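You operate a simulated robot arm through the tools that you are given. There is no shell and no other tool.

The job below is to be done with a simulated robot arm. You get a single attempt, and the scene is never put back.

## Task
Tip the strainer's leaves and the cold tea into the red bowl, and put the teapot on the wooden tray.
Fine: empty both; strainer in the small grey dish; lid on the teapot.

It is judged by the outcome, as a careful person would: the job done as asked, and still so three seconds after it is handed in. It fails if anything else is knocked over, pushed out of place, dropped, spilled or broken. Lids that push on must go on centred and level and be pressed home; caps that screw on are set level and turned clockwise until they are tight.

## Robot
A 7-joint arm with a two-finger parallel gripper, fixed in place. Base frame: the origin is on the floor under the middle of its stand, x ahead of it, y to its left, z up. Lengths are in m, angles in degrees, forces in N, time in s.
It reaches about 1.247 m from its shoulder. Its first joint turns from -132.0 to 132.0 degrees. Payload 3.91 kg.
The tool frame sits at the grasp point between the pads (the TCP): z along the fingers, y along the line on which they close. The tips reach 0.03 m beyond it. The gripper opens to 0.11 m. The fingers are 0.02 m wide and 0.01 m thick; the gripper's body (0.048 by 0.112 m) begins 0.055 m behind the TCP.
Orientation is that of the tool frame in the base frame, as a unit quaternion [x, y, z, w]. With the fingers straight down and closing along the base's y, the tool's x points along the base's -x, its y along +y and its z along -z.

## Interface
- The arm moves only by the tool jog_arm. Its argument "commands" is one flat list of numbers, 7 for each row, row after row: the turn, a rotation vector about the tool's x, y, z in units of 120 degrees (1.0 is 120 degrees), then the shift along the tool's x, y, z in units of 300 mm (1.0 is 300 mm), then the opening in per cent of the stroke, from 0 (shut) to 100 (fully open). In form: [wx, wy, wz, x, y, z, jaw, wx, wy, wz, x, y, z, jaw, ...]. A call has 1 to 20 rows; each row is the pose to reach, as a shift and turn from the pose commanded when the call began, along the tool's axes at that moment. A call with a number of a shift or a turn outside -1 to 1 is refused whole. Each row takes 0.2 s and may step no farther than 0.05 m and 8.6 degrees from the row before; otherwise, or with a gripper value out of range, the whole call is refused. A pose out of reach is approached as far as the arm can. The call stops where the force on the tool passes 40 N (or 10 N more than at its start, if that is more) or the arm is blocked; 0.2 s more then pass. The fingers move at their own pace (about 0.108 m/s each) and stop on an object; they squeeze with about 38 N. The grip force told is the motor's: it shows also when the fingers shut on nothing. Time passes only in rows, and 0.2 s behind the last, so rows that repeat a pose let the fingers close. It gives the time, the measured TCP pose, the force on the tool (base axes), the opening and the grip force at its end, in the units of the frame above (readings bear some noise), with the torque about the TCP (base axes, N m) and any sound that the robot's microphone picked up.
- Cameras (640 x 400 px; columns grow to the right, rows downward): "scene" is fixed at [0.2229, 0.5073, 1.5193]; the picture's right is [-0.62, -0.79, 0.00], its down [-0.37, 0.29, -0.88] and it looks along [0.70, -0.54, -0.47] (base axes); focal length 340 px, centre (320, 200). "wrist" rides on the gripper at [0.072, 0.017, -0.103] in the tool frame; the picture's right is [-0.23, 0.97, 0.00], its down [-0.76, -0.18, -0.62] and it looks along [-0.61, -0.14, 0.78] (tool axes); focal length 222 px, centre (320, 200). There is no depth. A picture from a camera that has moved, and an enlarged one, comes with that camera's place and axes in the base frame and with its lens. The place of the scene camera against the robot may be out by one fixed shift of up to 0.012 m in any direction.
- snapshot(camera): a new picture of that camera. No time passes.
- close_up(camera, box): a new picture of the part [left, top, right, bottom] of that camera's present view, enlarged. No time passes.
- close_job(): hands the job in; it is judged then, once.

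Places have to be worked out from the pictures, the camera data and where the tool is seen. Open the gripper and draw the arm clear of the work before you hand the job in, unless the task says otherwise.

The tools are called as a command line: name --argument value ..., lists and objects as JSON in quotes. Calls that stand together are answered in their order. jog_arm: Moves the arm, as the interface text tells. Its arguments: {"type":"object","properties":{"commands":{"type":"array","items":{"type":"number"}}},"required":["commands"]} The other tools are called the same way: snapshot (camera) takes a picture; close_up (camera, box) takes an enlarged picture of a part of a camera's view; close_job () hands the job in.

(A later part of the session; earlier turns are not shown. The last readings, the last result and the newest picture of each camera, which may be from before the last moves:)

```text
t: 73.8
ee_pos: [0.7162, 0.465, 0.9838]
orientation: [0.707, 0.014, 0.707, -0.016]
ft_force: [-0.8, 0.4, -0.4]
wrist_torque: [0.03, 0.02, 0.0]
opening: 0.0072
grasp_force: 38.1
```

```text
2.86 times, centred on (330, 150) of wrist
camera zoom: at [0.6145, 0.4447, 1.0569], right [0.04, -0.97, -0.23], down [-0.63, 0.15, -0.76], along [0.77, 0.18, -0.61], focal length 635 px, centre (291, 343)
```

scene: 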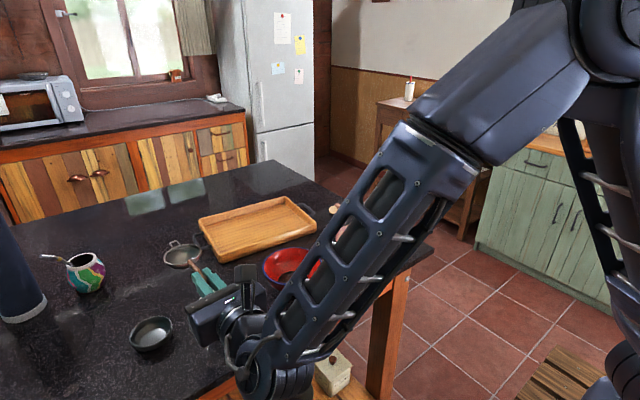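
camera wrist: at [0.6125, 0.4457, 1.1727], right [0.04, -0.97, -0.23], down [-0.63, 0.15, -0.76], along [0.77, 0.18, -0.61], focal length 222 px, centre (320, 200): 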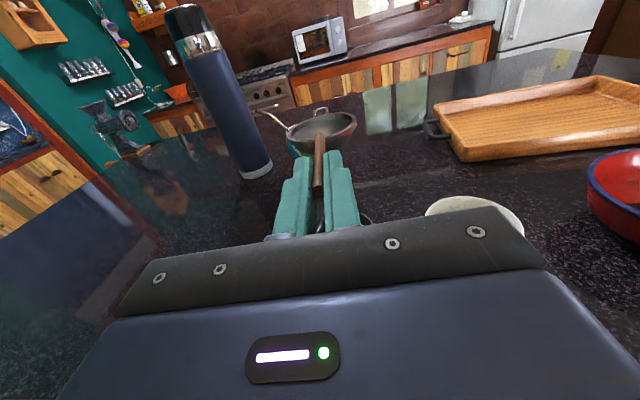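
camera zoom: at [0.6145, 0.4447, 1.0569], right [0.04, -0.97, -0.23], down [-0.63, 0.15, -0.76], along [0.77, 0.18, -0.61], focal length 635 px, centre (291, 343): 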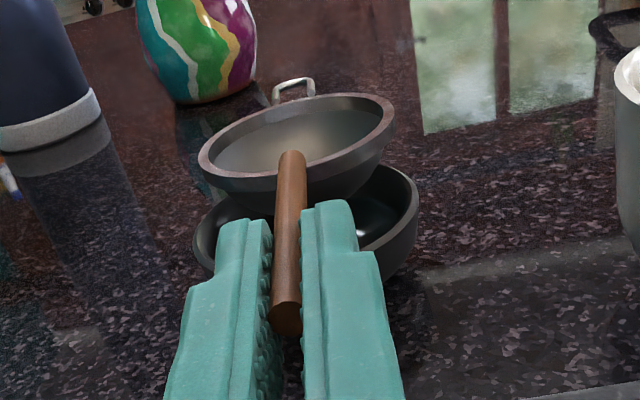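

Comparing both views, the basket should move about 4 mm back and 4.5 mm to +y. I make that shift and lower in small steps, watching for contact.

jog_arm --commands '[0, 0, 0, 0, -0.0156, -0.0127, 0, 0, 0, 0, -0.02, -0.0156, -0.0127, 0, 0, 0, 0, -0.04, -0.0156, -0.0127, 0, 0, 0, 0, -0.055, -0.0156, -0.0127, 0, 0, 0, 0, -0.065, -0.0156, -0.0127, 0, 0, 0, 0, -0.065, -0.0156, -0.0127, 0]'

close_up --camera "scene" --box '[100, 270, 240, 380]'

close_up --camera "wrist" --box '[240, 80, 420, 220]'

```text
t: 74.8
ee_pos: [0.7114, 0.4719, 0.9749]
orientation: [0.704, 0.011, 0.71, -0.017]
ft_force: [-0.5, 1.4, 10.1]
wrist_torque: [-0.11, 0.67, -0.11]
opening: 0.0069
grasp_force: 38.1
stopped in row 4: the force on the tool passed its limit at 50 N (the readings are from after the stop); the commanded pose is now the measured one
```

```text
3.64 times, centred on (170, 325) of scene
camera zoom: at [0.2229, 0.5073, 1.5193], right [-0.62, -0.79, 0.0], down [-0.37, 0.29, -0.88], along [0.7, -0.54, -0.47], focal length 1236 px, centre (866, -254)
```

zoom: 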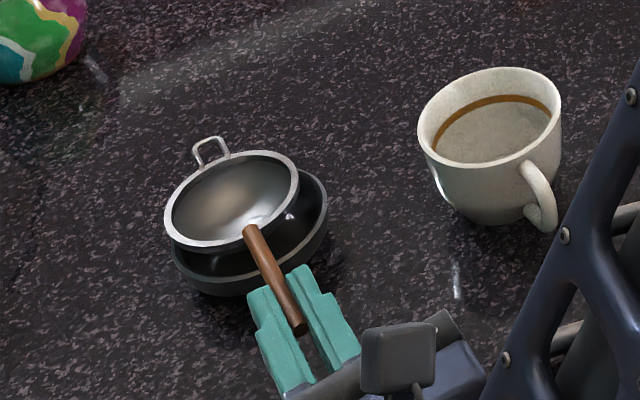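

```text
2.86 times, centred on (330, 150) of wrist
camera zoom: at [0.6087, 0.451, 1.047], right [0.04, -0.97, -0.23], down [-0.62, 0.16, -0.76], along [0.78, 0.18, -0.6], focal length 635 px, centre (291, 343)
```

zoom: 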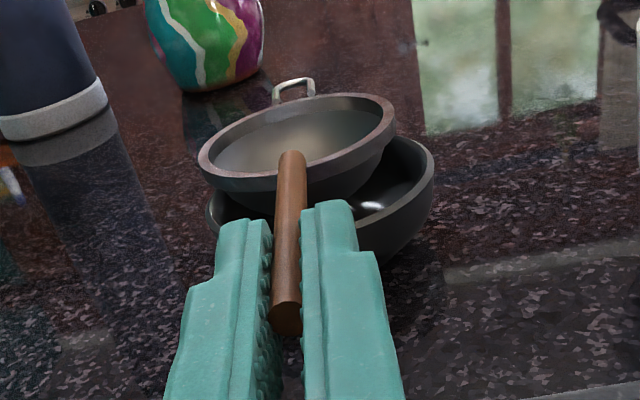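

The arm stopped at 50 N: the torque sign (+0.67 with +10 N) says the contact is ~7 cm behind the TCP — the gripper's underside on the table edge rather than the basket. I raise 3 cm at once.

jog_arm --commands '[0, 0, 0, 0.03, 0, 0, 0, 0, 0, 0, 0.07, 0, 0, 0, 0, 0, 0, 0.1, 0, 0, 0, 0, 0, 0, 0.1, 0, 0, 0]'

snapshot --camera "scene"

close_up --camera "scene" --box '[90, 270, 320, 400]'

```text
t: 75.8
ee_pos: [0.7102, 0.4727, 1.0052]
orientation: [0.705, 0.012, 0.709, -0.017]
ft_force: [0.6, -0.7, -0.4]
wrist_torque: [-0.01, 0.02, 0.0]
opening: 0.0074
grasp_force: 37.9
```

```text
taken
```

scene: 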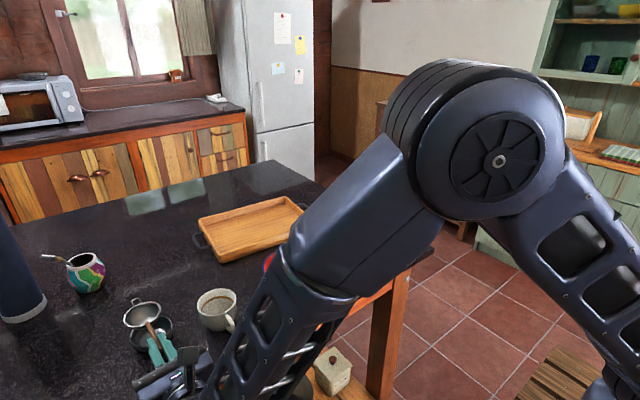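

```text
2.78 times, centred on (205, 335) of scene
camera zoom: at [0.2229, 0.5073, 1.5193], right [-0.62, -0.79, 0.0], down [-0.37, 0.29, -0.88], along [0.7, -0.54, -0.47], focal length 946 px, centre (640, -176)
```

zoom: 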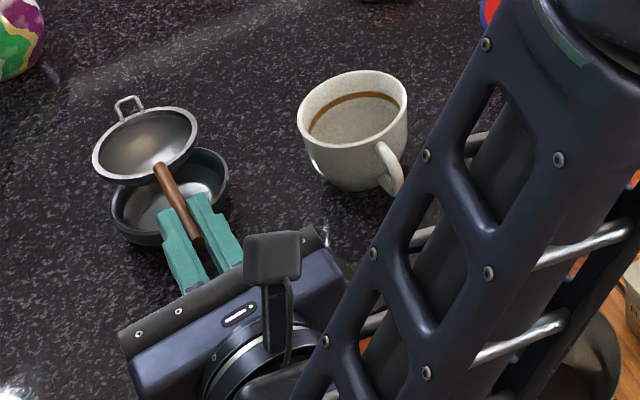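

Likely the gripper body's underside (it's tall) met the table edge at x≈0.65. Nothing moved. I'll tip the nose down 12° so the body clears, re-centre the basket over the dish, and try again.

jog_arm --commands '[0, 0, 0, 0.05, 0.004, 0.006, 0, 0, -0.033, 0, 0.083, 0.008, 0.0129, 0, 0, -0.067, 0, 0.083, 0.0132, 0.0194, 0, 0, -0.1, 0, 0.083, 0.0132, 0.0194, 0, 0, -0.1, 0, 0.083, 0.0132, 0.0194, 0]'

close_up --camera "scene" --box '[100, 270, 240, 380]'

close_up --camera "wrist" --box '[240, 80, 420, 220]'

```text
t: 77.0
ee_pos: [0.7179, 0.4668, 1.0293]
orientation: [0.776, 0.014, 0.631, -0.015]
ft_force: [-1.1, -0.5, 0.3]
wrist_torque: [0.0, 0.05, 0.04]
opening: 0.0068
grasp_force: 37.9
```

```text
3.64 times, centred on (170, 325) of scene
camera zoom: at [0.2229, 0.5073, 1.5193], right [-0.62, -0.79, 0.0], down [-0.37, 0.29, -0.88], along [0.7, -0.54, -0.47], focal length 1236 px, centre (866, -254)
```

zoom: 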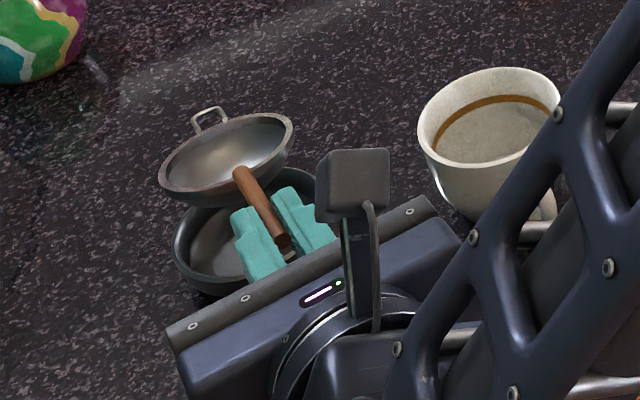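

```text
2.86 times, centred on (330, 150) of wrist
camera zoom: at [0.6309, 0.4472, 1.1206], right [-0.01, -0.97, -0.23], down [-0.77, 0.15, -0.62], along [0.64, 0.17, -0.75], focal length 635 px, centre (291, 343)
```

zoom: 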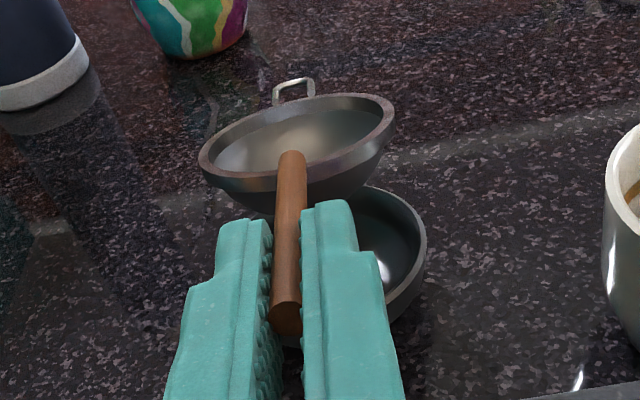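

Alignment looks right in the scene view (basket ≈(0.816,0.475) vs dish (0.814,0.474)). I lower 3 cm in small steps.

jog_arm --commands '[0, 0, 0, -0.0245, 0, 0.0052, 0, 0, 0, 0, -0.049, 0, 0.0104, 0, 0, 0, 0, -0.0734, 0, 0.0156, 0, 0, 0, 0, -0.0978, 0, 0.0208, 0, 0, 0, 0, -0.0978, 0, 0.0208, 0]'

close_up --camera "scene" --box '[100, 270, 240, 380]'

close_up --camera "wrist" --box '[240, 80, 420, 220]'

```text
t: 78.2
ee_pos: [0.7179, 0.4679, 0.9988]
orientation: [0.776, 0.014, 0.631, -0.015]
ft_force: [-1.6, 0.4, 0.2]
wrist_torque: [-0.03, -0.05, 0.02]
opening: 0.007
grasp_force: 38.1
```

```text
3.64 times, centred on (170, 325) of scene
camera zoom: at [0.2229, 0.5073, 1.5193], right [-0.62, -0.79, 0.0], down [-0.37, 0.29, -0.88], along [0.7, -0.54, -0.47], focal length 1236 px, centre (866, -254)
```

zoom: 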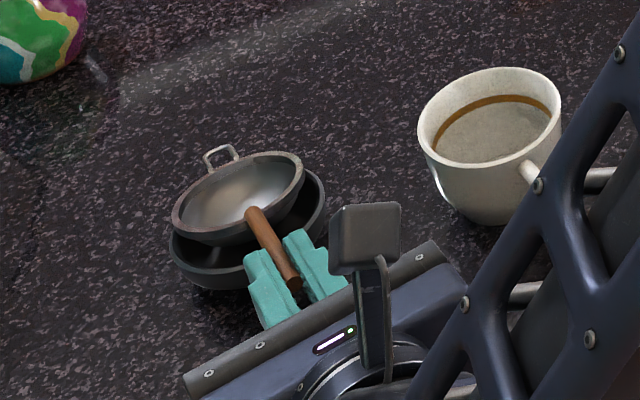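

```text
2.86 times, centred on (330, 150) of wrist
camera zoom: at [0.6319, 0.4478, 1.0899], right [-0.01, -0.97, -0.23], down [-0.77, 0.15, -0.62], along [0.64, 0.17, -0.75], focal length 635 px, centre (291, 343)
```

zoom: 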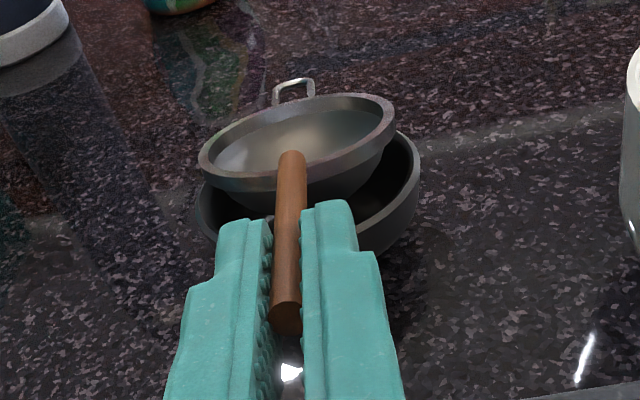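

The basket is entering the dish, well centred. I keep lowering in 3–4 mm steps.

jog_arm --commands '[0, 0, 0, -0.012, 0, 0.0026, 0, 0, 0, 0, -0.024, 0, 0.0052, 0, 0, 0, 0, -0.036, 0, 0.0078, 0, 0, 0, 0, -0.046, 0, 0.01, 0, 0, 0, 0, -0.046, 0, 0.01, 0]'

close_up --camera "scene" --box '[100, 270, 240, 380]'

```text
t: 79.4
ee_pos: [0.7173, 0.4684, 0.9856]
orientation: [0.775, 0.013, 0.632, -0.014]
ft_force: [-3.6, 0.1, 11.2]
wrist_torque: [0.06, -1.16, 0.08]
opening: 0.0069
grasp_force: 37.9
```

```text
3.64 times, centred on (170, 325) of scene
camera zoom: at [0.2229, 0.5073, 1.5193], right [-0.62, -0.79, 0.0], down [-0.37, 0.29, -0.88], along [0.7, -0.54, -0.47], focal length 1236 px, centre (866, -254)
```

zoom: 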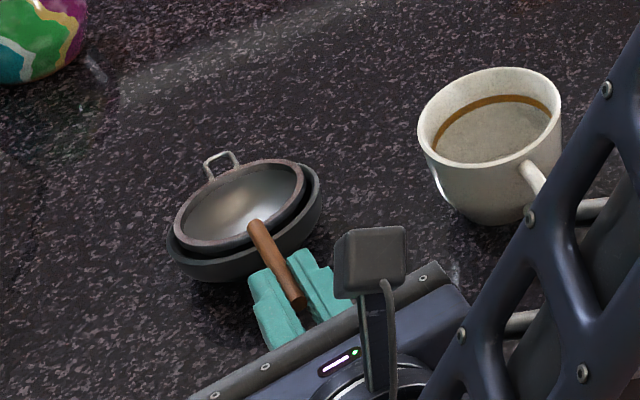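

Contact confirmed: +11 N with torque indicating 10 cm ahead — the basket is on the dish floor. I ease off and level the gripper to ~6° nose-down about the basket so the handle doesn't drop far when released.

jog_arm --commands '[0, 0, 0, 0.006, 0, -0.001, 0, 0, 0.0167, 0, -0.003, 0, 0, 0, 0, 0.0333, 0, -0.015, 0, 0, 0, 0, 0.05, 0, -0.027, 0, 0, 0, 0, 0.05, 0, -0.027, 0, 0, 0]'

close_up --camera "scene" --box '[100, 270, 240, 380]'

close_up --camera "wrist" --box '[240, 80, 420, 220]'

```text
t: 80.6
ee_pos: [0.7154, 0.4678, 0.9765]
orientation: [0.741, 0.013, 0.671, -0.016]
ft_force: [0.2, 1.2, 0.1]
wrist_torque: [-0.02, 0.03, 0.0]
opening: 0.0072
grasp_force: 38.1
```

```text
3.64 times, centred on (170, 325) of scene
camera zoom: at [0.2229, 0.5073, 1.5193], right [-0.62, -0.79, 0.0], down [-0.37, 0.29, -0.88], along [0.7, -0.54, -0.47], focal length 1236 px, centre (866, -254)
```

zoom: 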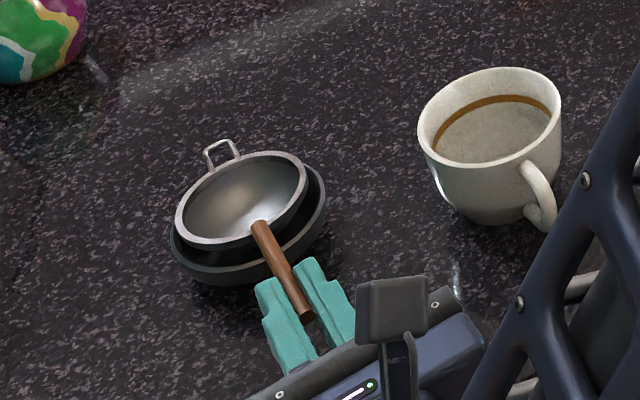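

```text
2.86 times, centred on (330, 150) of wrist
camera zoom: at [0.6206, 0.4469, 1.0588], right [0.02, -0.97, -0.23], down [-0.7, 0.15, -0.7], along [0.71, 0.17, -0.68], focal length 635 px, centre (291, 343)
```

zoom: 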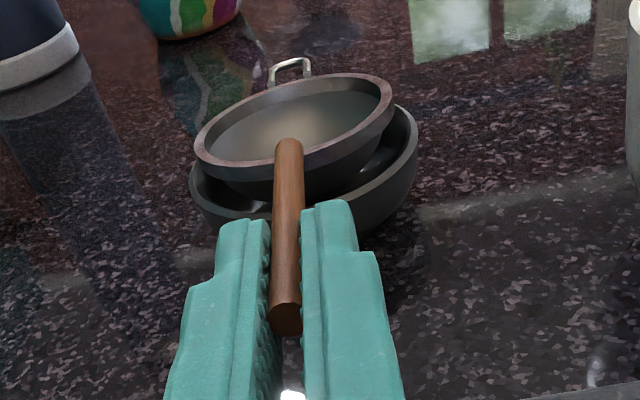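

Force is near zero now and the basket sits nested in the dish. I lower another 2–3 mm to make sure it rests before releasing.

jog_arm --commands '[0, 0, 0, -0.005, 0, 0.0005, 0, 0, 0, 0, -0.01, 0, 0.001, 0, 0, 0, 0, -0.01, 0, 0.001, 0]'

```text
t: 81.4
ee_pos: [0.7146, 0.4679, 0.9738]
orientation: [0.741, 0.013, 0.672, -0.016]
ft_force: [0.1, 0.4, -0.3]
wrist_torque: [0.03, 0.03, 0.0]
opening: 0.0072
grasp_force: 37.9
```

No contact yet. I lower in further 2 mm steps, watching the force sign.

jog_arm --commands '[0, 0, 0, -0.006, 0, 0.0006, 0, 0, 0, 0, -0.012, 0, 0.0012, 0, 0, 0, 0, -0.012, 0, 0.0012, 0]'

close_up --camera "scene" --box '[120, 290, 220, 370]'

```text
t: 82.2
ee_pos: [0.716, 0.4673, 0.9718]
orientation: [0.741, 0.012, 0.672, -0.015]
ft_force: [-3.4, -0.1, 7.7]
wrist_torque: [0.04, -0.97, 0.03]
opening: 0.0073
grasp_force: 37.9
```

```text
5.00 times, centred on (170, 330) of scene
camera zoom: at [0.2229, 0.5073, 1.5193], right [-0.62, -0.79, 0.0], down [-0.37, 0.29, -0.88], along [0.7, -0.54, -0.47], focal length 1699 px, centre (1070, -450)
```

zoom: 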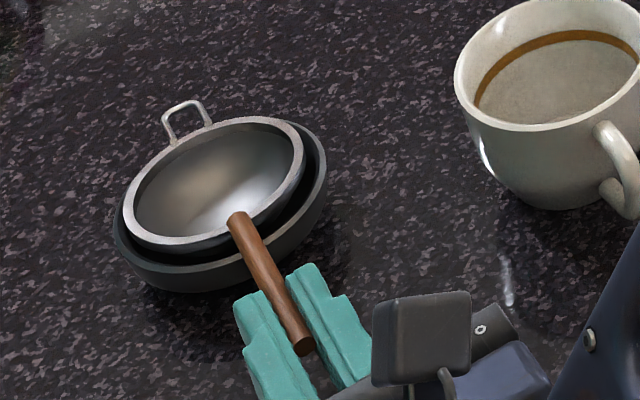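

The basket is resting in the dish (+7.7 N at the basket). I ease 1 mm and open the gripper.

jog_arm --commands '[0, 0, 0, 0.004, 0, 0, 0, 0, 0, 0, 0.004, 0, 0, 8, 0, 0, 0, 0.004, 0, 0, 14, 0, 0, 0, 0.004, 0, 0, 25, 0, 0, 0, 0.004, 0, 0, 35, 0, 0, 0, 0.004, 0, 0, 35]'

close_up --camera "scene" --box '[120, 290, 220, 370]'

close_up --camera "wrist" --box '[240, 80, 420, 220]'

```text
t: 83.6
ee_pos: [0.7165, 0.4665, 0.9723]
orientation: [0.742, 0.014, 0.67, -0.017]
ft_force: [-0.8, -0.1, -0.5]
wrist_torque: [0.04, 0.0, 0.01]
opening: 0.0383
grasp_force: 0.0
```

```text
5.00 times, centred on (170, 330) of scene
camera zoom: at [0.2229, 0.5073, 1.5193], right [-0.62, -0.79, 0.0], down [-0.37, 0.29, -0.88], along [0.7, -0.54, -0.47], focal length 1699 px, centre (1070, -450)
```

zoom: 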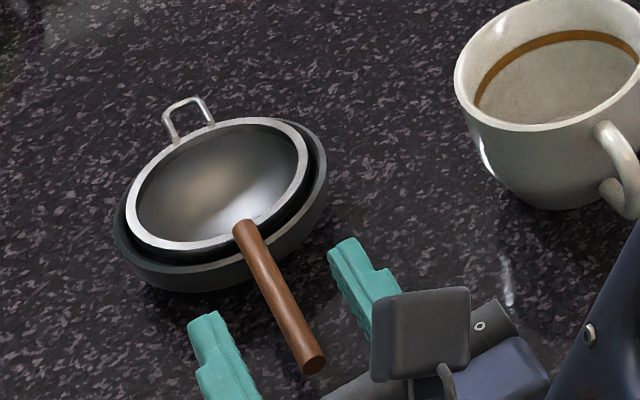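

```text
2.86 times, centred on (330, 150) of wrist
camera zoom: at [0.6216, 0.4467, 1.0541], right [0.02, -0.97, -0.23], down [-0.7, 0.15, -0.7], along [0.71, 0.17, -0.68], focal length 635 px, centre (291, 343)
```

zoom: 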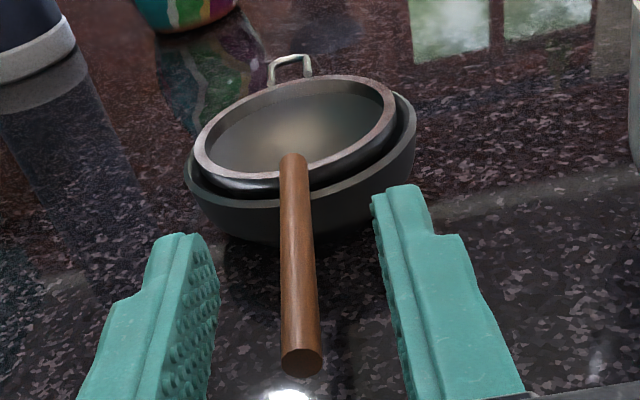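

The strainer rests in the dish, handle over the rim. I retreat straight back along the tool axis, then rise.

jog_arm --commands '[0, 0, 0, 0, 0, -0.05, 40, 0, 0, 0, 0, 0, -0.13, 40, 0, 0, 0, 0, 0, -0.25, 40, 0, 0, 0, 0, 0, -0.38, 40, 0, 0, 0, 0.1, 0, -0.5, 40, 0, 0, 0, 0.22, 0, -0.55, 40, 0, 0, 0, 0.34, 0, -0.55, 60, 0, 0, 0, 0.46, 0, -0.55, 80, 0, 0, 0, 0.46, 0, -0.55, 100]'

snapshot --camera "wrist"

snapshot --camera "scene"

```text
t: 85.6
ee_pos: [0.5658, 0.4612, 1.1256]
orientation: [0.741, 0.014, 0.671, -0.017]
ft_force: [0.1, 0.2, 1.1]
wrist_torque: [-0.01, 0.02, 0.0]
opening: 0.11
grasp_force: 0.0
```

```text
taken
camera wrist: at [0.4707, 0.4406, 1.2082], right [0.02, -0.97, -0.23], down [-0.7, 0.15, -0.69], along [0.71, 0.17, -0.68], focal length 222 px, centre (320, 200)
```

wrist: 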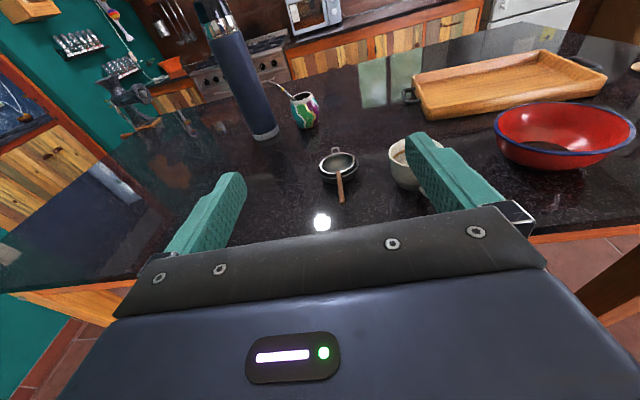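

```text
taken
```

scene: 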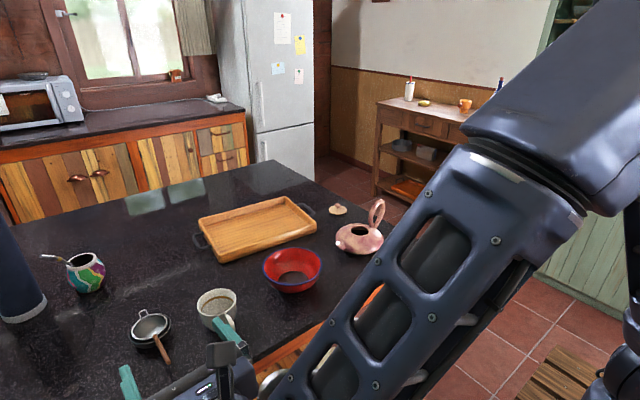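

Strainer done. Next is the teapot: I want to grip the handle loop with fingers straddling it (closing along x), pointing toward +y and slightly down, so pouring is a rotation about x. I move to the right side high up to test that orientation.

jog_arm --commands '[0, 0, 0, 0.05, 0.1, -0.1, 100, 0, 0, 0, 0.1, 0.2, -0.2, 100, 0, 0, 0, 0.15, 0.32, -0.3, 100, 0, 0, 0, 0.2, 0.44, -0.38, 100, 0, 0, 0, 0.25, 0.56, -0.43, 100, 0, 0, 0, 0.3, 0.68, -0.472, 100, 0, 0, 0, 0.35, 0.8, -0.472, 100, 0, 0, 0, 0.37, 0.9, -0.472, 100, 0, 0, 0, 0.37, 0.982, -0.472, 100, 0, 0, 0, 0.37, 0.982, -0.472, 100]'

```text
t: 87.8
ee_pos: [0.4617, 0.1933, 1.2821]
orientation: [0.742, 0.012, 0.67, -0.015]
ft_force: [0.0, 0.3, -0.1]
wrist_torque: [0.03, -0.01, -0.01]
opening: 0.11
grasp_force: 0.0
out of reach, approached as far as the arm can: row 7, 8, 9, 10
```

A joint limit is near in this posture. I test yawing the gripper toward +y in place.

jog_arm --commands '[0.0667, 0, 0, 0, 0, 0, 100, 0.1333, 0, 0, 0, 0, 0, 100, 0.2, 0, 0, 0, 0, 0, 100, 0.2667, 0, 0, 0, 0, 0, 100, 0.2667, 0, 0, 0, 0, 0, 100]'

```text
t: 89.0
ee_pos: [0.4867, 0.2207, 1.3225]
orientation: [0.708, 0.198, 0.641, -0.22]
ft_force: [-0.5, -0.1, -0.2]
wrist_torque: [-0.03, -0.01, -0.01]
opening: 0.1101
grasp_force: 0.1
out of reach, approached as far as the arm can: row 1, 2, 3, 4, 5
```

Camera-up pointing +y is limited by joint 7. A straight-down pose rolled mid-range (tool x = −y, tool y = −x) should leave most freedom, so I rotate to that while moving to about (0.55,0,1.35).

jog_arm --commands '[-0.0416, -0.0203, 0.0438, 0.0064, 0.0398, -0.0139, 100, -0.0832, -0.0407, 0.0876, 0.0128, 0.0797, -0.0278, 100, -0.1248, -0.061, 0.1313, 0.0192, 0.1195, -0.0417, 100, -0.1664, -0.0813, 0.1751, 0.0256, 0.1593, -0.0556, 100, -0.2081, -0.1017, 0.2189, 0.0319, 0.1992, -0.0694, 100, -0.2497, -0.122, 0.2627, 0.0383, 0.239, -0.0833, 100, -0.2913, -0.1423, 0.3064, 0.0447, 0.2788, -0.0972, 100, -0.3329, -0.1627, 0.3502, 0.0511, 0.3187, -0.1111, 100, -0.3745, -0.183, 0.394, 0.0575, 0.3585, -0.125, 100, -0.4161, -0.2033, 0.4378, 0.0639, 0.3983, -0.1389, 100, -0.4577, -0.2237, 0.4816, 0.0703, 0.4382, -0.1528, 100, -0.4993, -0.244, 0.5253, 0.0767, 0.478, -0.1667, 100, -0.5409, -0.2643, 0.5691, 0.0831, 0.5178, -0.1806, 100, -0.5826, -0.2847, 0.6129, 0.0894, 0.5577, -0.1944, 100, -0.6242, -0.305, 0.6567, 0.0958, 0.5975, -0.2083, 100, -0.6658, -0.3253, 0.7004, 0.1022, 0.6373, -0.2222, 100, -0.7074, -0.3457, 0.7442, 0.1086, 0.6772, -0.2361, 100, -0.749, -0.366, 0.788, 0.115, 0.717, -0.25, 100, -0.749, -0.366, 0.788, 0.115, 0.717, -0.25, 100]'

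snapshot --camera "wrist"

snapshot --camera "scene"

```text
t: 93.0
ee_pos: [0.5468, 0.0013, 1.3476]
orientation: [-0.706, 0.708, 0.0, -0.001]
ft_force: [-0.1, -1.4, 0.8]
wrist_torque: [0.03, 0.02, -0.01]
opening: 0.1101
grasp_force: 0.0
```

```text
taken
camera wrist: at [0.53, -0.071, 1.4504], right [-0.97, 0.23, 0.0], down [0.18, 0.76, 0.62], along [0.14, 0.61, -0.78], focal length 222 px, centre (320, 200)
```

wrist: 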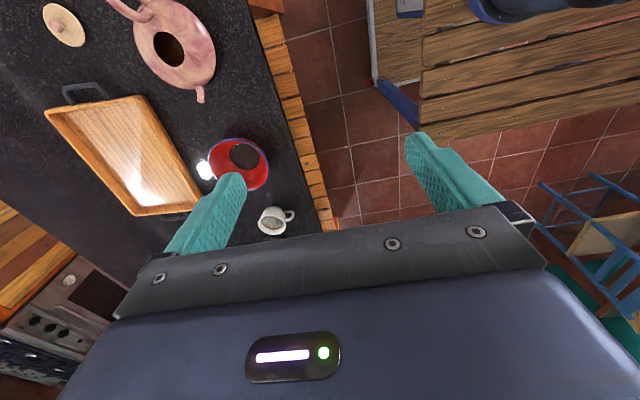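

```text
taken
```

scene: 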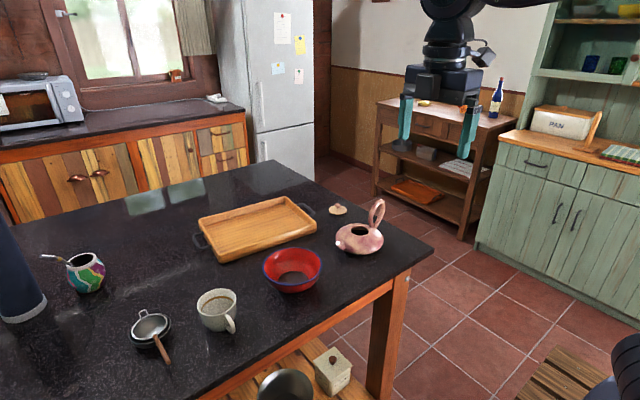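

Good: straight-down pose reached with the camera on the −y side. I move next to the teapot handle to look at it from behind.

jog_arm --commands '[0, 0, 0, 0.082, -0.094, 0.073, 100, 0, 0, 0, 0.164, -0.187, 0.147, 100, 0, 0, 0, 0.246, -0.281, 0.22, 100, 0, 0, 0, 0.328, -0.375, 0.293, 100, 0, 0, 0, 0.409, -0.468, 0.367, 100, 0, 0, 0, 0.491, -0.562, 0.44, 100, 0, 0, 0, 0.573, -0.656, 0.513, 100, 0, 0, 0, 0.655, -0.749, 0.587, 100, 0, 0, 0, 0.737, -0.843, 0.66, 100, 0, 0, 0, 0.737, -0.843, 0.66, 100]'

snapshot --camera "wrist"

close_up --camera "wrist" --box '[240, 80, 420, 210]'

```text
t: 95.2
ee_pos: [0.8008, -0.2208, 1.1481]
orientation: [-0.706, 0.708, 0.0, 0.0]
ft_force: [-0.1, 0.0, -0.1]
wrist_torque: [-0.02, 0.0, -0.02]
opening: 0.11
grasp_force: 0.0
```

```text
taken
camera wrist: at [0.7833, -0.293, 1.2514], right [-0.97, 0.23, 0.0], down [0.18, 0.76, 0.62], along [0.14, 0.61, -0.78], focal length 222 px, centre (320, 200)
```

wrist: 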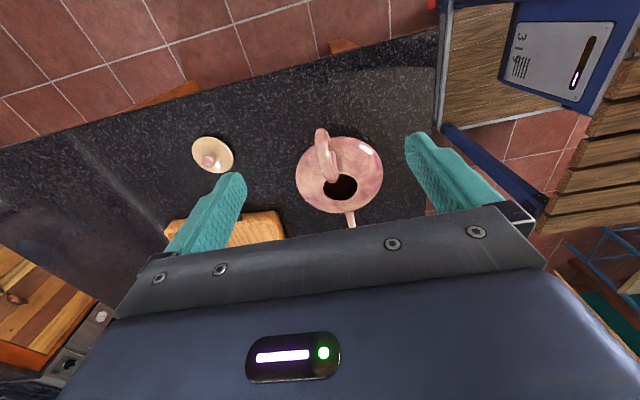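

```text
3.08 times, centred on (330, 145) of wrist
camera zoom: at [0.7833, -0.293, 1.2514], right [-0.97, 0.23, 0.0], down [0.18, 0.76, 0.62], along [0.14, 0.61, -0.78], focal length 684 px, centre (289, 369)
```

zoom: 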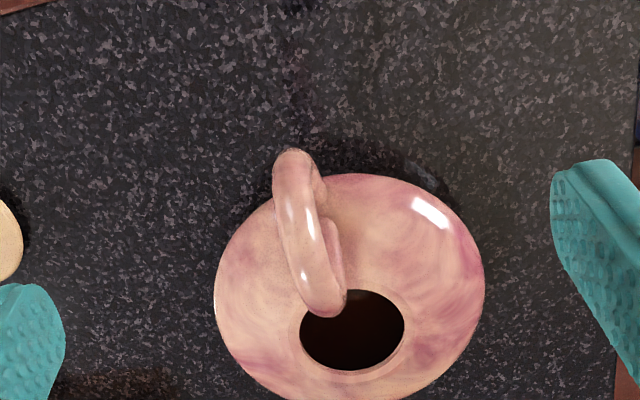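

From two clean views the teapot opening is at (0.7985,-0.096,0.975); the loop handle lies in a plane x≈0.803, spanning r≈0.041–0.108 behind the axis and z≈0.965–1.052. I tilt the gripper to point +y and 25° down, standing off behind the handle.

jog_arm --commands '[-0.0017, -0.0601, -0.0026, 0.0424, -0.0043, 0.015, 60, -0.0033, -0.1203, -0.0052, 0.0849, -0.0087, 0.035, 60, -0.005, -0.1804, -0.0078, 0.1273, -0.013, 0.055, 60, -0.0066, -0.2405, -0.0104, 0.1698, -0.0173, 0.08, 60, -0.0083, -0.3007, -0.013, 0.2122, -0.0217, 0.105, 60, -0.0099, -0.3608, -0.0156, 0.2547, -0.026, 0.135, 60, -0.0116, -0.4209, -0.0182, 0.2971, -0.0303, 0.165, 60, -0.0132, -0.4811, -0.0208, 0.3396, -0.0347, 0.195, 60, -0.0149, -0.5412, -0.0234, 0.382, -0.039, 0.2253, 60, -0.0149, -0.5412, -0.0234, 0.382, -0.039, 0.2253, 60]'

snapshot --camera "wrist"

snapshot --camera "scene"

```text
t: 97.4
ee_pos: [0.8113, -0.335, 1.0803]
orientation: [0.612, -0.58, -0.389, -0.37]
ft_force: [-0.7, 0.1, 0.3]
wrist_torque: [-0.01, 0.03, 0.01]
opening: 0.0659
grasp_force: 0.1
```

```text
taken
camera wrist: at [0.8009, -0.4594, 1.0588], right [-0.98, 0.04, 0.2], down [0.19, -0.23, 0.95], along [0.09, 0.97, 0.22], focal length 222 px, centre (320, 200)
```

wrist: 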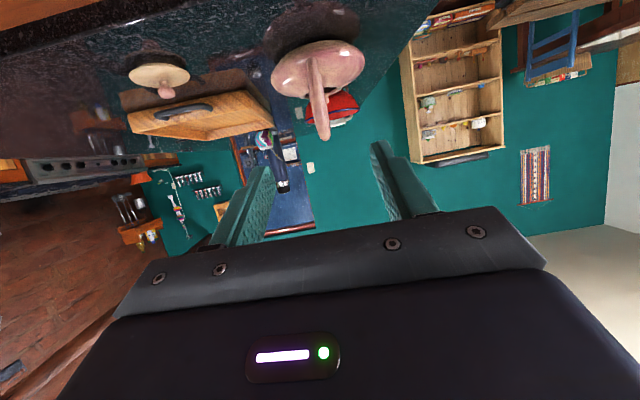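

```text
taken
```

scene: 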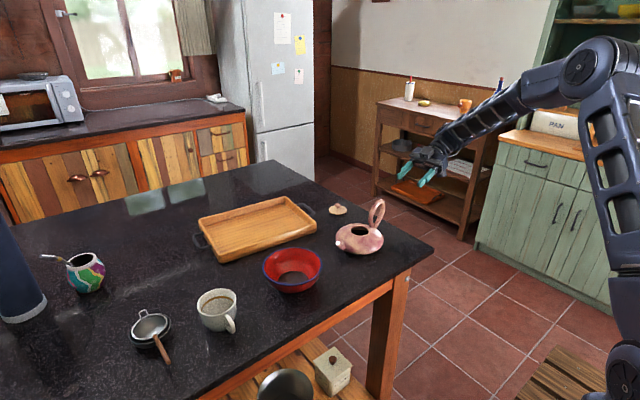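

The pose is reachable. Before touching the pot I dry-run the pouring motion: first rise and move to the pour start above the bowl side.

jog_arm --commands '[0, 0, 0, -0.151, 0, -0.07, 60, 0, 0, 0, -0.302, 0, -0.141, 60, 0, 0, 0, -0.36, 0.006, 0, 60, 0, 0, 0, -0.42, 0.012, 0.13, 60, 0, 0, 0, -0.48, 0.018, 0.26, 60, 0, 0, 0, -0.54, 0.024, 0.39, 60, 0, 0, 0, -0.6, 0.03, 0.52, 60, 0, 0, 0, -0.66, 0.036, 0.64, 60, 0, 0, 0, -0.71, 0.042, 0.75, 60, 0, 0, 0, -0.762, 0.047, 0.844, 60, 0, 0, 0, -0.762, 0.047, 0.844, 60]'

```text
t: 99.8
ee_pos: [0.7807, -0.0087, 1.1826]
orientation: [0.613, -0.58, -0.389, -0.369]
ft_force: [-0.1, 0.9, 0.4]
wrist_torque: [0.01, -0.04, -0.01]
opening: 0.0659
grasp_force: 0.1
```

Now I dry-run the 120° pour rotation (without the pot, 8 cm higher than needed) following the planned spout-centred path.

jog_arm --commands '[0, 0.0625, 0, -0.026, -0.001, 0.006, 60, 0, 0.125, 0, -0.0557, -0.002, 0.0137, 60, 0, 0.1875, 0, -0.094, -0.004, 0.035, 60, 0, 0.25, 0, -0.1353, -0.006, 0.058, 60, 0, 0.3125, 0, -0.2, -0.009, 0.082, 60, 0, 0.375, 0, -0.266, -0.0117, 0.1097, 60, 0, 0.4375, 0, -0.323, -0.015, 0.15, 60, 0, 0.5, 0, -0.3785, -0.0185, 0.193, 60, 0, 0.5625, 0, -0.423, -0.022, 0.247, 60, 0, 0.625, 0, -0.4635, -0.026, 0.304, 60, 0, 0.6875, 0, -0.493, -0.03, 0.367, 60, 0, 0.75, 0, -0.5196, -0.0337, 0.4322, 60, 0, 0.8125, 0, -0.532, -0.037, 0.5, 60, 0, 0.875, 0, -0.54, -0.041, 0.5705, 60, 0, 0.9375, 0, -0.534, -0.044, 0.64, 60, 0, 1.0, 0, -0.524, -0.0476, 0.7091, 60, 0, 1.0, 0, -0.524, -0.0476, 0.7091, 60]'

snapshot --camera "scene"

```text
t: 103.4
ee_pos: [0.7802, 0.2508, 1.2318]
orientation: [0.643, -0.61, 0.336, 0.317]
ft_force: [0.2, -0.3, 2.0]
wrist_torque: [-0.01, -0.01, -0.02]
opening: 0.0662
grasp_force: 0.0
```

```text
taken
```

scene: 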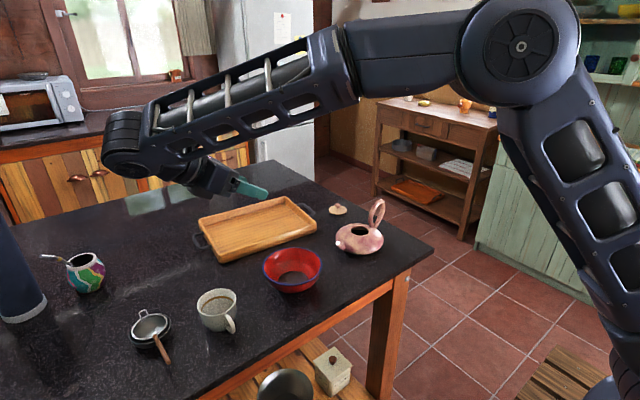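

The full pour rotation is reachable. I reverse it back to the start orientation.

jog_arm --commands '[0, -0.07, 0, 0, 0, -0.04, 60, 0, -0.14, 0, 0, 0, -0.08, 60, 0, -0.21, 0, 0, 0, -0.12, 60, 0, -0.28, 0, 0, 0, -0.16, 60, 0, -0.35, 0, 0, 0, -0.2, 60, 0, -0.42, 0, 0, 0, -0.2, 60, 0, -0.49, 0, 0, 0, -0.2, 60, 0, -0.56, 0, 0, 0, -0.2, 60, 0, -0.63, 0, 0, 0, -0.2, 60, 0, -0.7, 0, 0, 0, -0.2, 60, 0, -0.77, 0, 0, 0, -0.2, 60, 0, -0.84, 0, 0, 0, -0.2, 60, 0, -0.91, 0, 0, 0, -0.2, 60, 0, -0.98, 0, 0, 0, -0.2, 60, 0, -1.0, 0, 0, 0, -0.2, 60, 0, -1.0, 0, 0, 0, -0.2, 60]'

```text
t: 106.8
ee_pos: [0.7776, 0.2995, 1.2676]
orientation: [0.612, -0.581, -0.389, -0.37]
ft_force: [0.0, 0.4, -0.3]
wrist_torque: [-0.02, -0.04, -0.04]
opening: 0.0658
grasp_force: 0.1
```

Back at the grasp orientation. I travel at height back to the standoff behind the teapot handle.

jog_arm --commands '[0, 0, 0, 0.061, -0.0017, -0.13, 60, 0, 0, 0, 0.121, -0.0033, -0.26, 60, 0, 0, 0, 0.182, -0.005, -0.389, 60, 0, 0, 0, 0.242, -0.0067, -0.519, 60, 0, 0, 0, 0.303, -0.0084, -0.649, 60, 0, 0, 0, 0.363, -0.01, -0.778, 60, 0, 0, 0, 0.424, -0.0117, -0.908, 60]'

jog_arm --commands '[0, 0, 0, 0.061, -0.0017, -0.13, 60, 0, 0, 0, 0.121, -0.0033, -0.26, 60, 0, 0, 0, 0.182, -0.005, -0.389, 60, 0, 0, 0, 0.242, -0.0067, -0.519, 60, 0, 0, 0, 0.303, -0.0084, -0.649, 60, 0, 0, 0, 0.363, -0.01, -0.778, 60, 0, 0, 0, 0.424, -0.0117, -0.908, 60]'

```text
t: 108.4
ee_pos: [0.7943, 0.0008, 1.2685]
orientation: [0.613, -0.58, -0.389, -0.369]
ft_force: [0.7, -0.1, 0.1]
wrist_torque: [-0.03, 0.01, 0.0]
opening: 0.0661
grasp_force: 0.1
```

```text
t: 110.0
ee_pos: [0.818, -0.3003, 1.2678]
orientation: [0.613, -0.579, -0.389, -0.369]
ft_force: [0.0, 1.0, 1.0]
wrist_torque: [-0.06, 0.0, -0.01]
opening: 0.066
grasp_force: 0.1
```

I descend to the standoff directly behind the handle.

jog_arm --commands '[0, 0, 0, 0.1, 0.005, -0.02, 60, 0, 0, 0, 0.23, 0.01, 0.02, 60, 0, 0, 0, 0.36, 0.016, 0.07, 60, 0, 0, 0, 0.49, 0.021, 0.12, 60, 0, 0, 0, 0.614, 0.026, 0.161, 60, 0, 0, 0, 0.614, 0.026, 0.161, 60]'

snapshot --camera "wrist"

close_up --camera "wrist" --box '[220, 20, 420, 150]'

close_up --camera "scene" --box '[320, 140, 480, 270]'

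```text
t: 111.4
ee_pos: [0.8106, -0.3336, 1.0801]
orientation: [0.613, -0.58, -0.389, -0.369]
ft_force: [0.1, 0.5, 0.5]
wrist_torque: [0.01, -0.01, -0.01]
opening: 0.0659
grasp_force: 0.1
```

```text
taken
camera wrist: at [0.8006, -0.4578, 1.0578], right [-0.98, 0.04, 0.2], down [0.19, -0.23, 0.95], along [0.09, 0.97, 0.22], focal length 222 px, centre (320, 200)
```

wrist: 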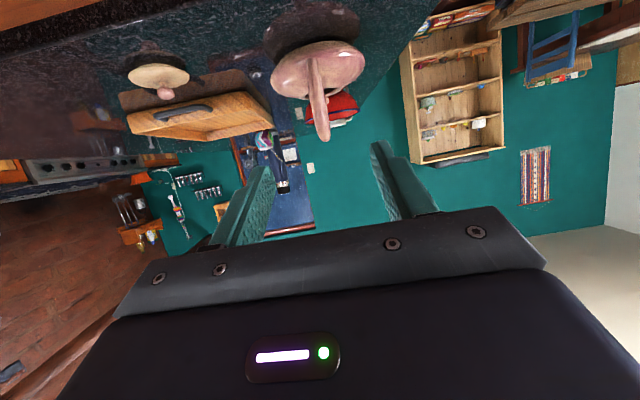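

```text
3.08 times, centred on (320, 85) of wrist
camera zoom: at [0.8006, -0.4578, 1.0578], right [-0.98, 0.04, 0.2], down [0.19, -0.23, 0.95], along [0.09, 0.97, 0.22], focal length 684 px, centre (320, 554)
```

zoom: 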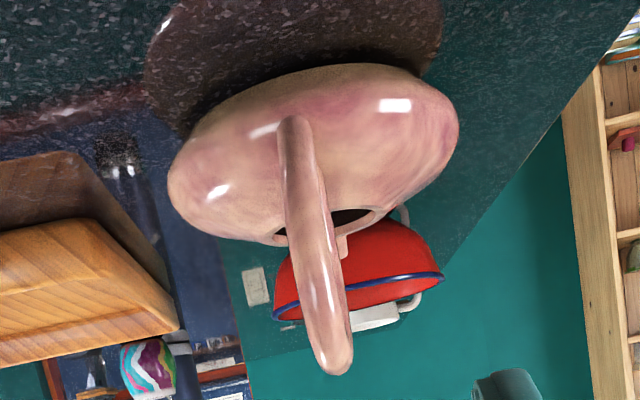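

```text
3.08 times, centred on (400, 205) of scene
camera zoom: at [0.2229, 0.5073, 1.5193], right [-0.62, -0.79, 0.0], down [-0.37, 0.29, -0.88], along [0.7, -0.54, -0.47], focal length 1046 px, centre (74, 185)
```

zoom: 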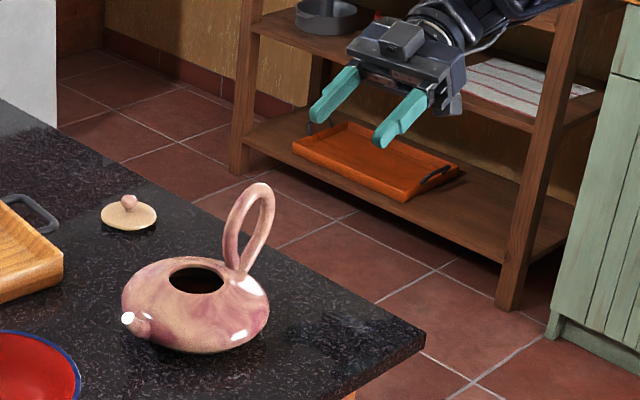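

The handle is seen exactly edge-on between the finger planes (plane x≈0.804, top z≈1.043). I advance along the finger direction until the tips straddle the outer strand, then check.

jog_arm --commands '[0, 0, 0, -0.002, -0.002, 0.12, 60, 0, 0, 0, -0.004, -0.004, 0.24, 60, 0, 0, 0, -0.005, -0.005, 0.34, 60, 0, 0, 0, -0.006, -0.0057, 0.42, 60, 0, 0, 0, -0.006, -0.0057, 0.42, 60]'

snapshot --camera "wrist"

close_up --camera "scene" --box '[320, 150, 450, 270]'

```text
t: 112.6
ee_pos: [0.8054, -0.219, 1.0283]
orientation: [0.612, -0.581, -0.389, -0.37]
ft_force: [0.6, -0.1, 0.1]
wrist_torque: [-0.02, -0.03, 0.0]
opening: 0.066
grasp_force: 0.0
```

```text
taken
camera wrist: at [0.7958, -0.3417, 1.0074], right [-0.98, 0.04, 0.2], down [0.19, -0.23, 0.95], along [0.09, 0.97, 0.22], focal length 222 px, centre (320, 200)
```

wrist: 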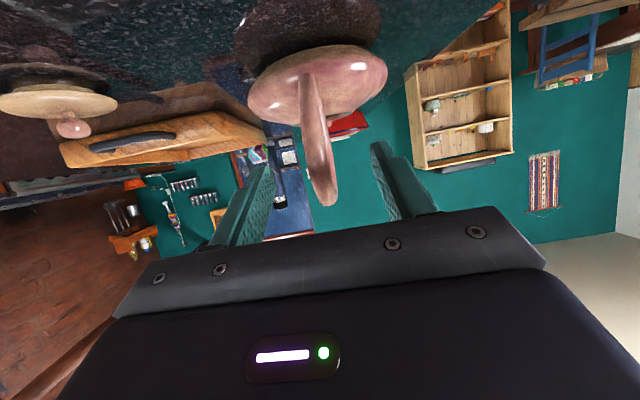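

```text
3.33 times, centred on (385, 210) of scene
camera zoom: at [0.2229, 0.5073, 1.5193], right [-0.62, -0.79, 0.0], down [-0.37, 0.29, -0.88], along [0.7, -0.54, -0.47], focal length 1133 px, centre (103, 167)
```

zoom: 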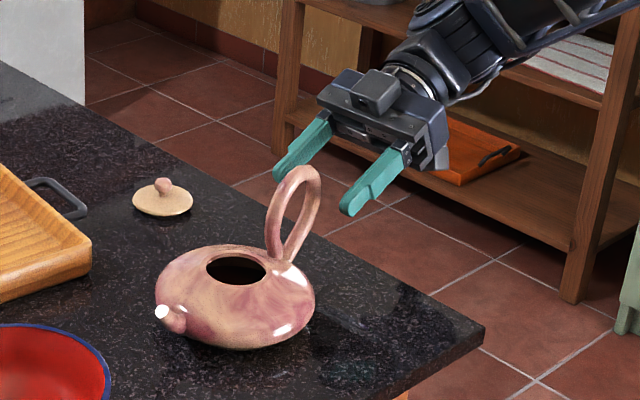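

The handle is centred between the open fingers. I advance the remaining 6 cm so the pads span both strands of the loop.

jog_arm --commands '[0, 0, 0, 0, 0, 0.06, 60, 0, 0, 0, 0, 0, 0.12, 60, 0, 0, 0, 0, 0, 0.17, 60, 0, 0, 0, 0, 0, 0.203, 60, 0, 0, 0, 0, 0, 0.203, 60]'

snapshot --camera "wrist"

close_up --camera "scene" --box '[320, 160, 440, 270]'

```text
t: 113.8
ee_pos: [0.803, -0.1649, 1.0025]
orientation: [0.613, -0.58, -0.389, -0.369]
ft_force: [-0.1, -0.6, 1.0]
wrist_torque: [-0.05, 0.01, 0.04]
opening: 0.066
grasp_force: 0.1
```

```text
taken
camera wrist: at [0.794, -0.2891, 0.9802], right [-0.98, 0.04, 0.2], down [0.19, -0.23, 0.95], along [0.09, 0.97, 0.22], focal length 222 px, centre (320, 200)
```

wrist: 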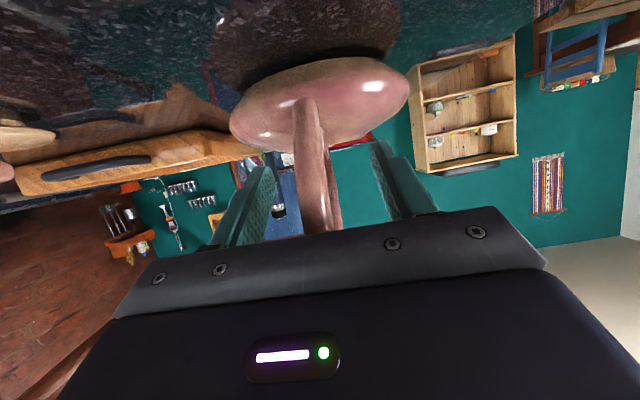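

```text
3.64 times, centred on (380, 215) of scene
camera zoom: at [0.2229, 0.5073, 1.5193], right [-0.62, -0.79, 0.0], down [-0.37, 0.29, -0.88], along [0.7, -0.54, -0.47], focal length 1236 px, centre (102, 146)
```

zoom: 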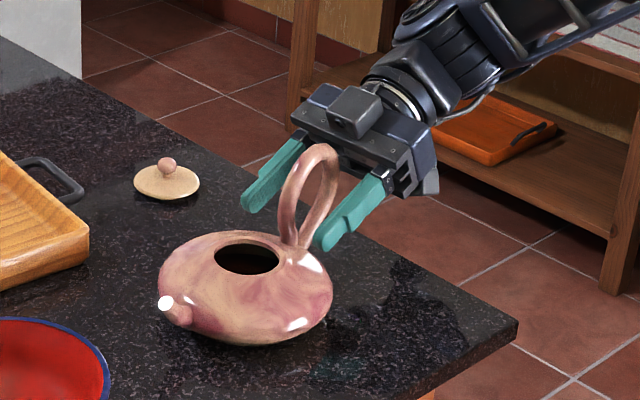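

Both strands lie between the pads and nothing is touching. I close the gripper on the handle.

jog_arm --commands '[0, 0, 0, 0, 0, 0, 40, 0, 0, 0, 0, 0, 0, 28, 0, 0, 0, 0, 0, 0, 18, 0, 0, 0, 0, 0, 0, 8, 0, 0, 0, 0, 0, 0, 0, 0, 0, 0, 0, 0, 0, 0, 0, 0, 0, 0, 0, 0, 0]'

close_up --camera "scene" --box '[320, 160, 440, 270]'

snapshot --camera "wrist"

```text
t: 115.4
ee_pos: [0.8044, -0.1658, 1.0023]
orientation: [0.613, -0.58, -0.389, -0.369]
ft_force: [-1.1, 0.4, 0.1]
wrist_torque: [0.03, 0.13, 0.05]
opening: 0.0142
grasp_force: 38.6
```

```text
3.64 times, centred on (380, 215) of scene
camera zoom: at [0.2229, 0.5073, 1.5193], right [-0.62, -0.79, 0.0], down [-0.37, 0.29, -0.88], along [0.7, -0.54, -0.47], focal length 1236 px, centre (102, 146)
```

zoom: 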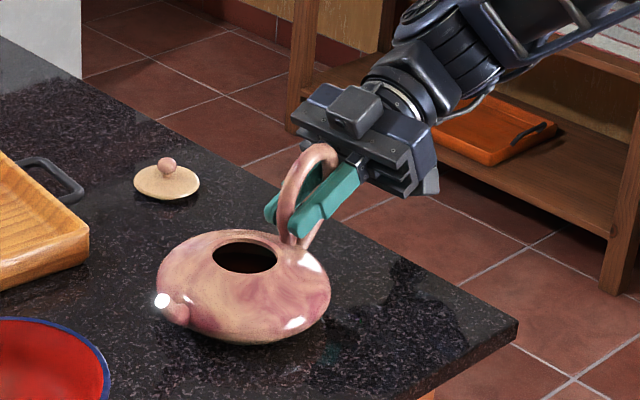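

```text
taken
camera wrist: at [0.794, -0.2893, 0.9803], right [-0.98, 0.04, 0.2], down [0.19, -0.23, 0.95], along [0.09, 0.97, 0.22], focal length 222 px, centre (320, 200)
```

wrist: 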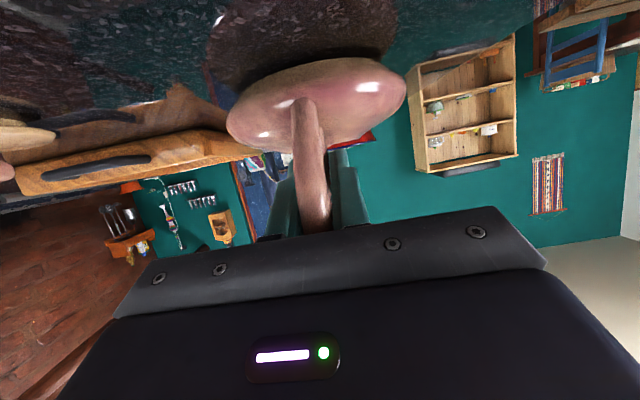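

The loop is held at 14 mm with 38 N. I lift slowly 1.5 cm and check the pot stays level.

jog_arm --commands '[0, 0, 0, -0.006, 0, -0.0028, 0, 0, 0, 0, -0.014, 0, -0.0065, 0, 0, 0, 0, -0.024, 0, -0.0112, 0, 0, 0, 0, -0.036, 0, -0.0168, 0, 0, 0, 0, -0.045, 0, -0.021, 0, 0, 0, 0, -0.045, 0, -0.021, 0]'

close_up --camera "scene" --box '[320, 160, 440, 270]'

snapshot --camera "wrist"

```text
t: 116.8
ee_pos: [0.804, -0.1659, 1.0177]
orientation: [0.613, -0.58, -0.389, -0.369]
ft_force: [0.5, 0.7, -5.7]
wrist_torque: [-0.32, 0.01, 0.0]
opening: 0.0142
grasp_force: 38.4
```

```text
3.64 times, centred on (380, 215) of scene
camera zoom: at [0.2229, 0.5073, 1.5193], right [-0.62, -0.79, 0.0], down [-0.37, 0.29, -0.88], along [0.7, -0.54, -0.47], focal length 1236 px, centre (102, 146)
```

zoom: 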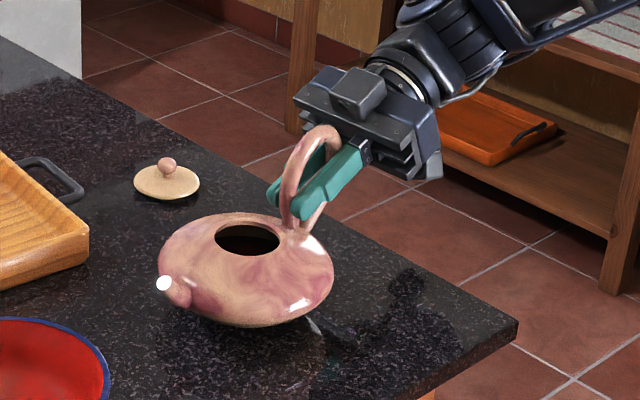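

```text
taken
camera wrist: at [0.7933, -0.2901, 0.9968], right [-0.98, 0.04, 0.2], down [0.19, -0.23, 0.95], along [0.09, 0.97, 0.22], focal length 222 px, centre (320, 200)
```

wrist: 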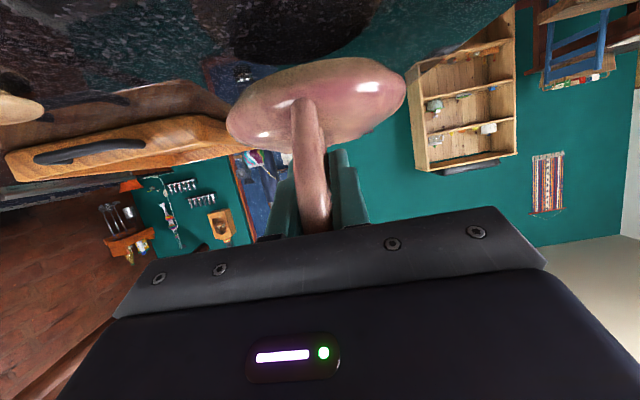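

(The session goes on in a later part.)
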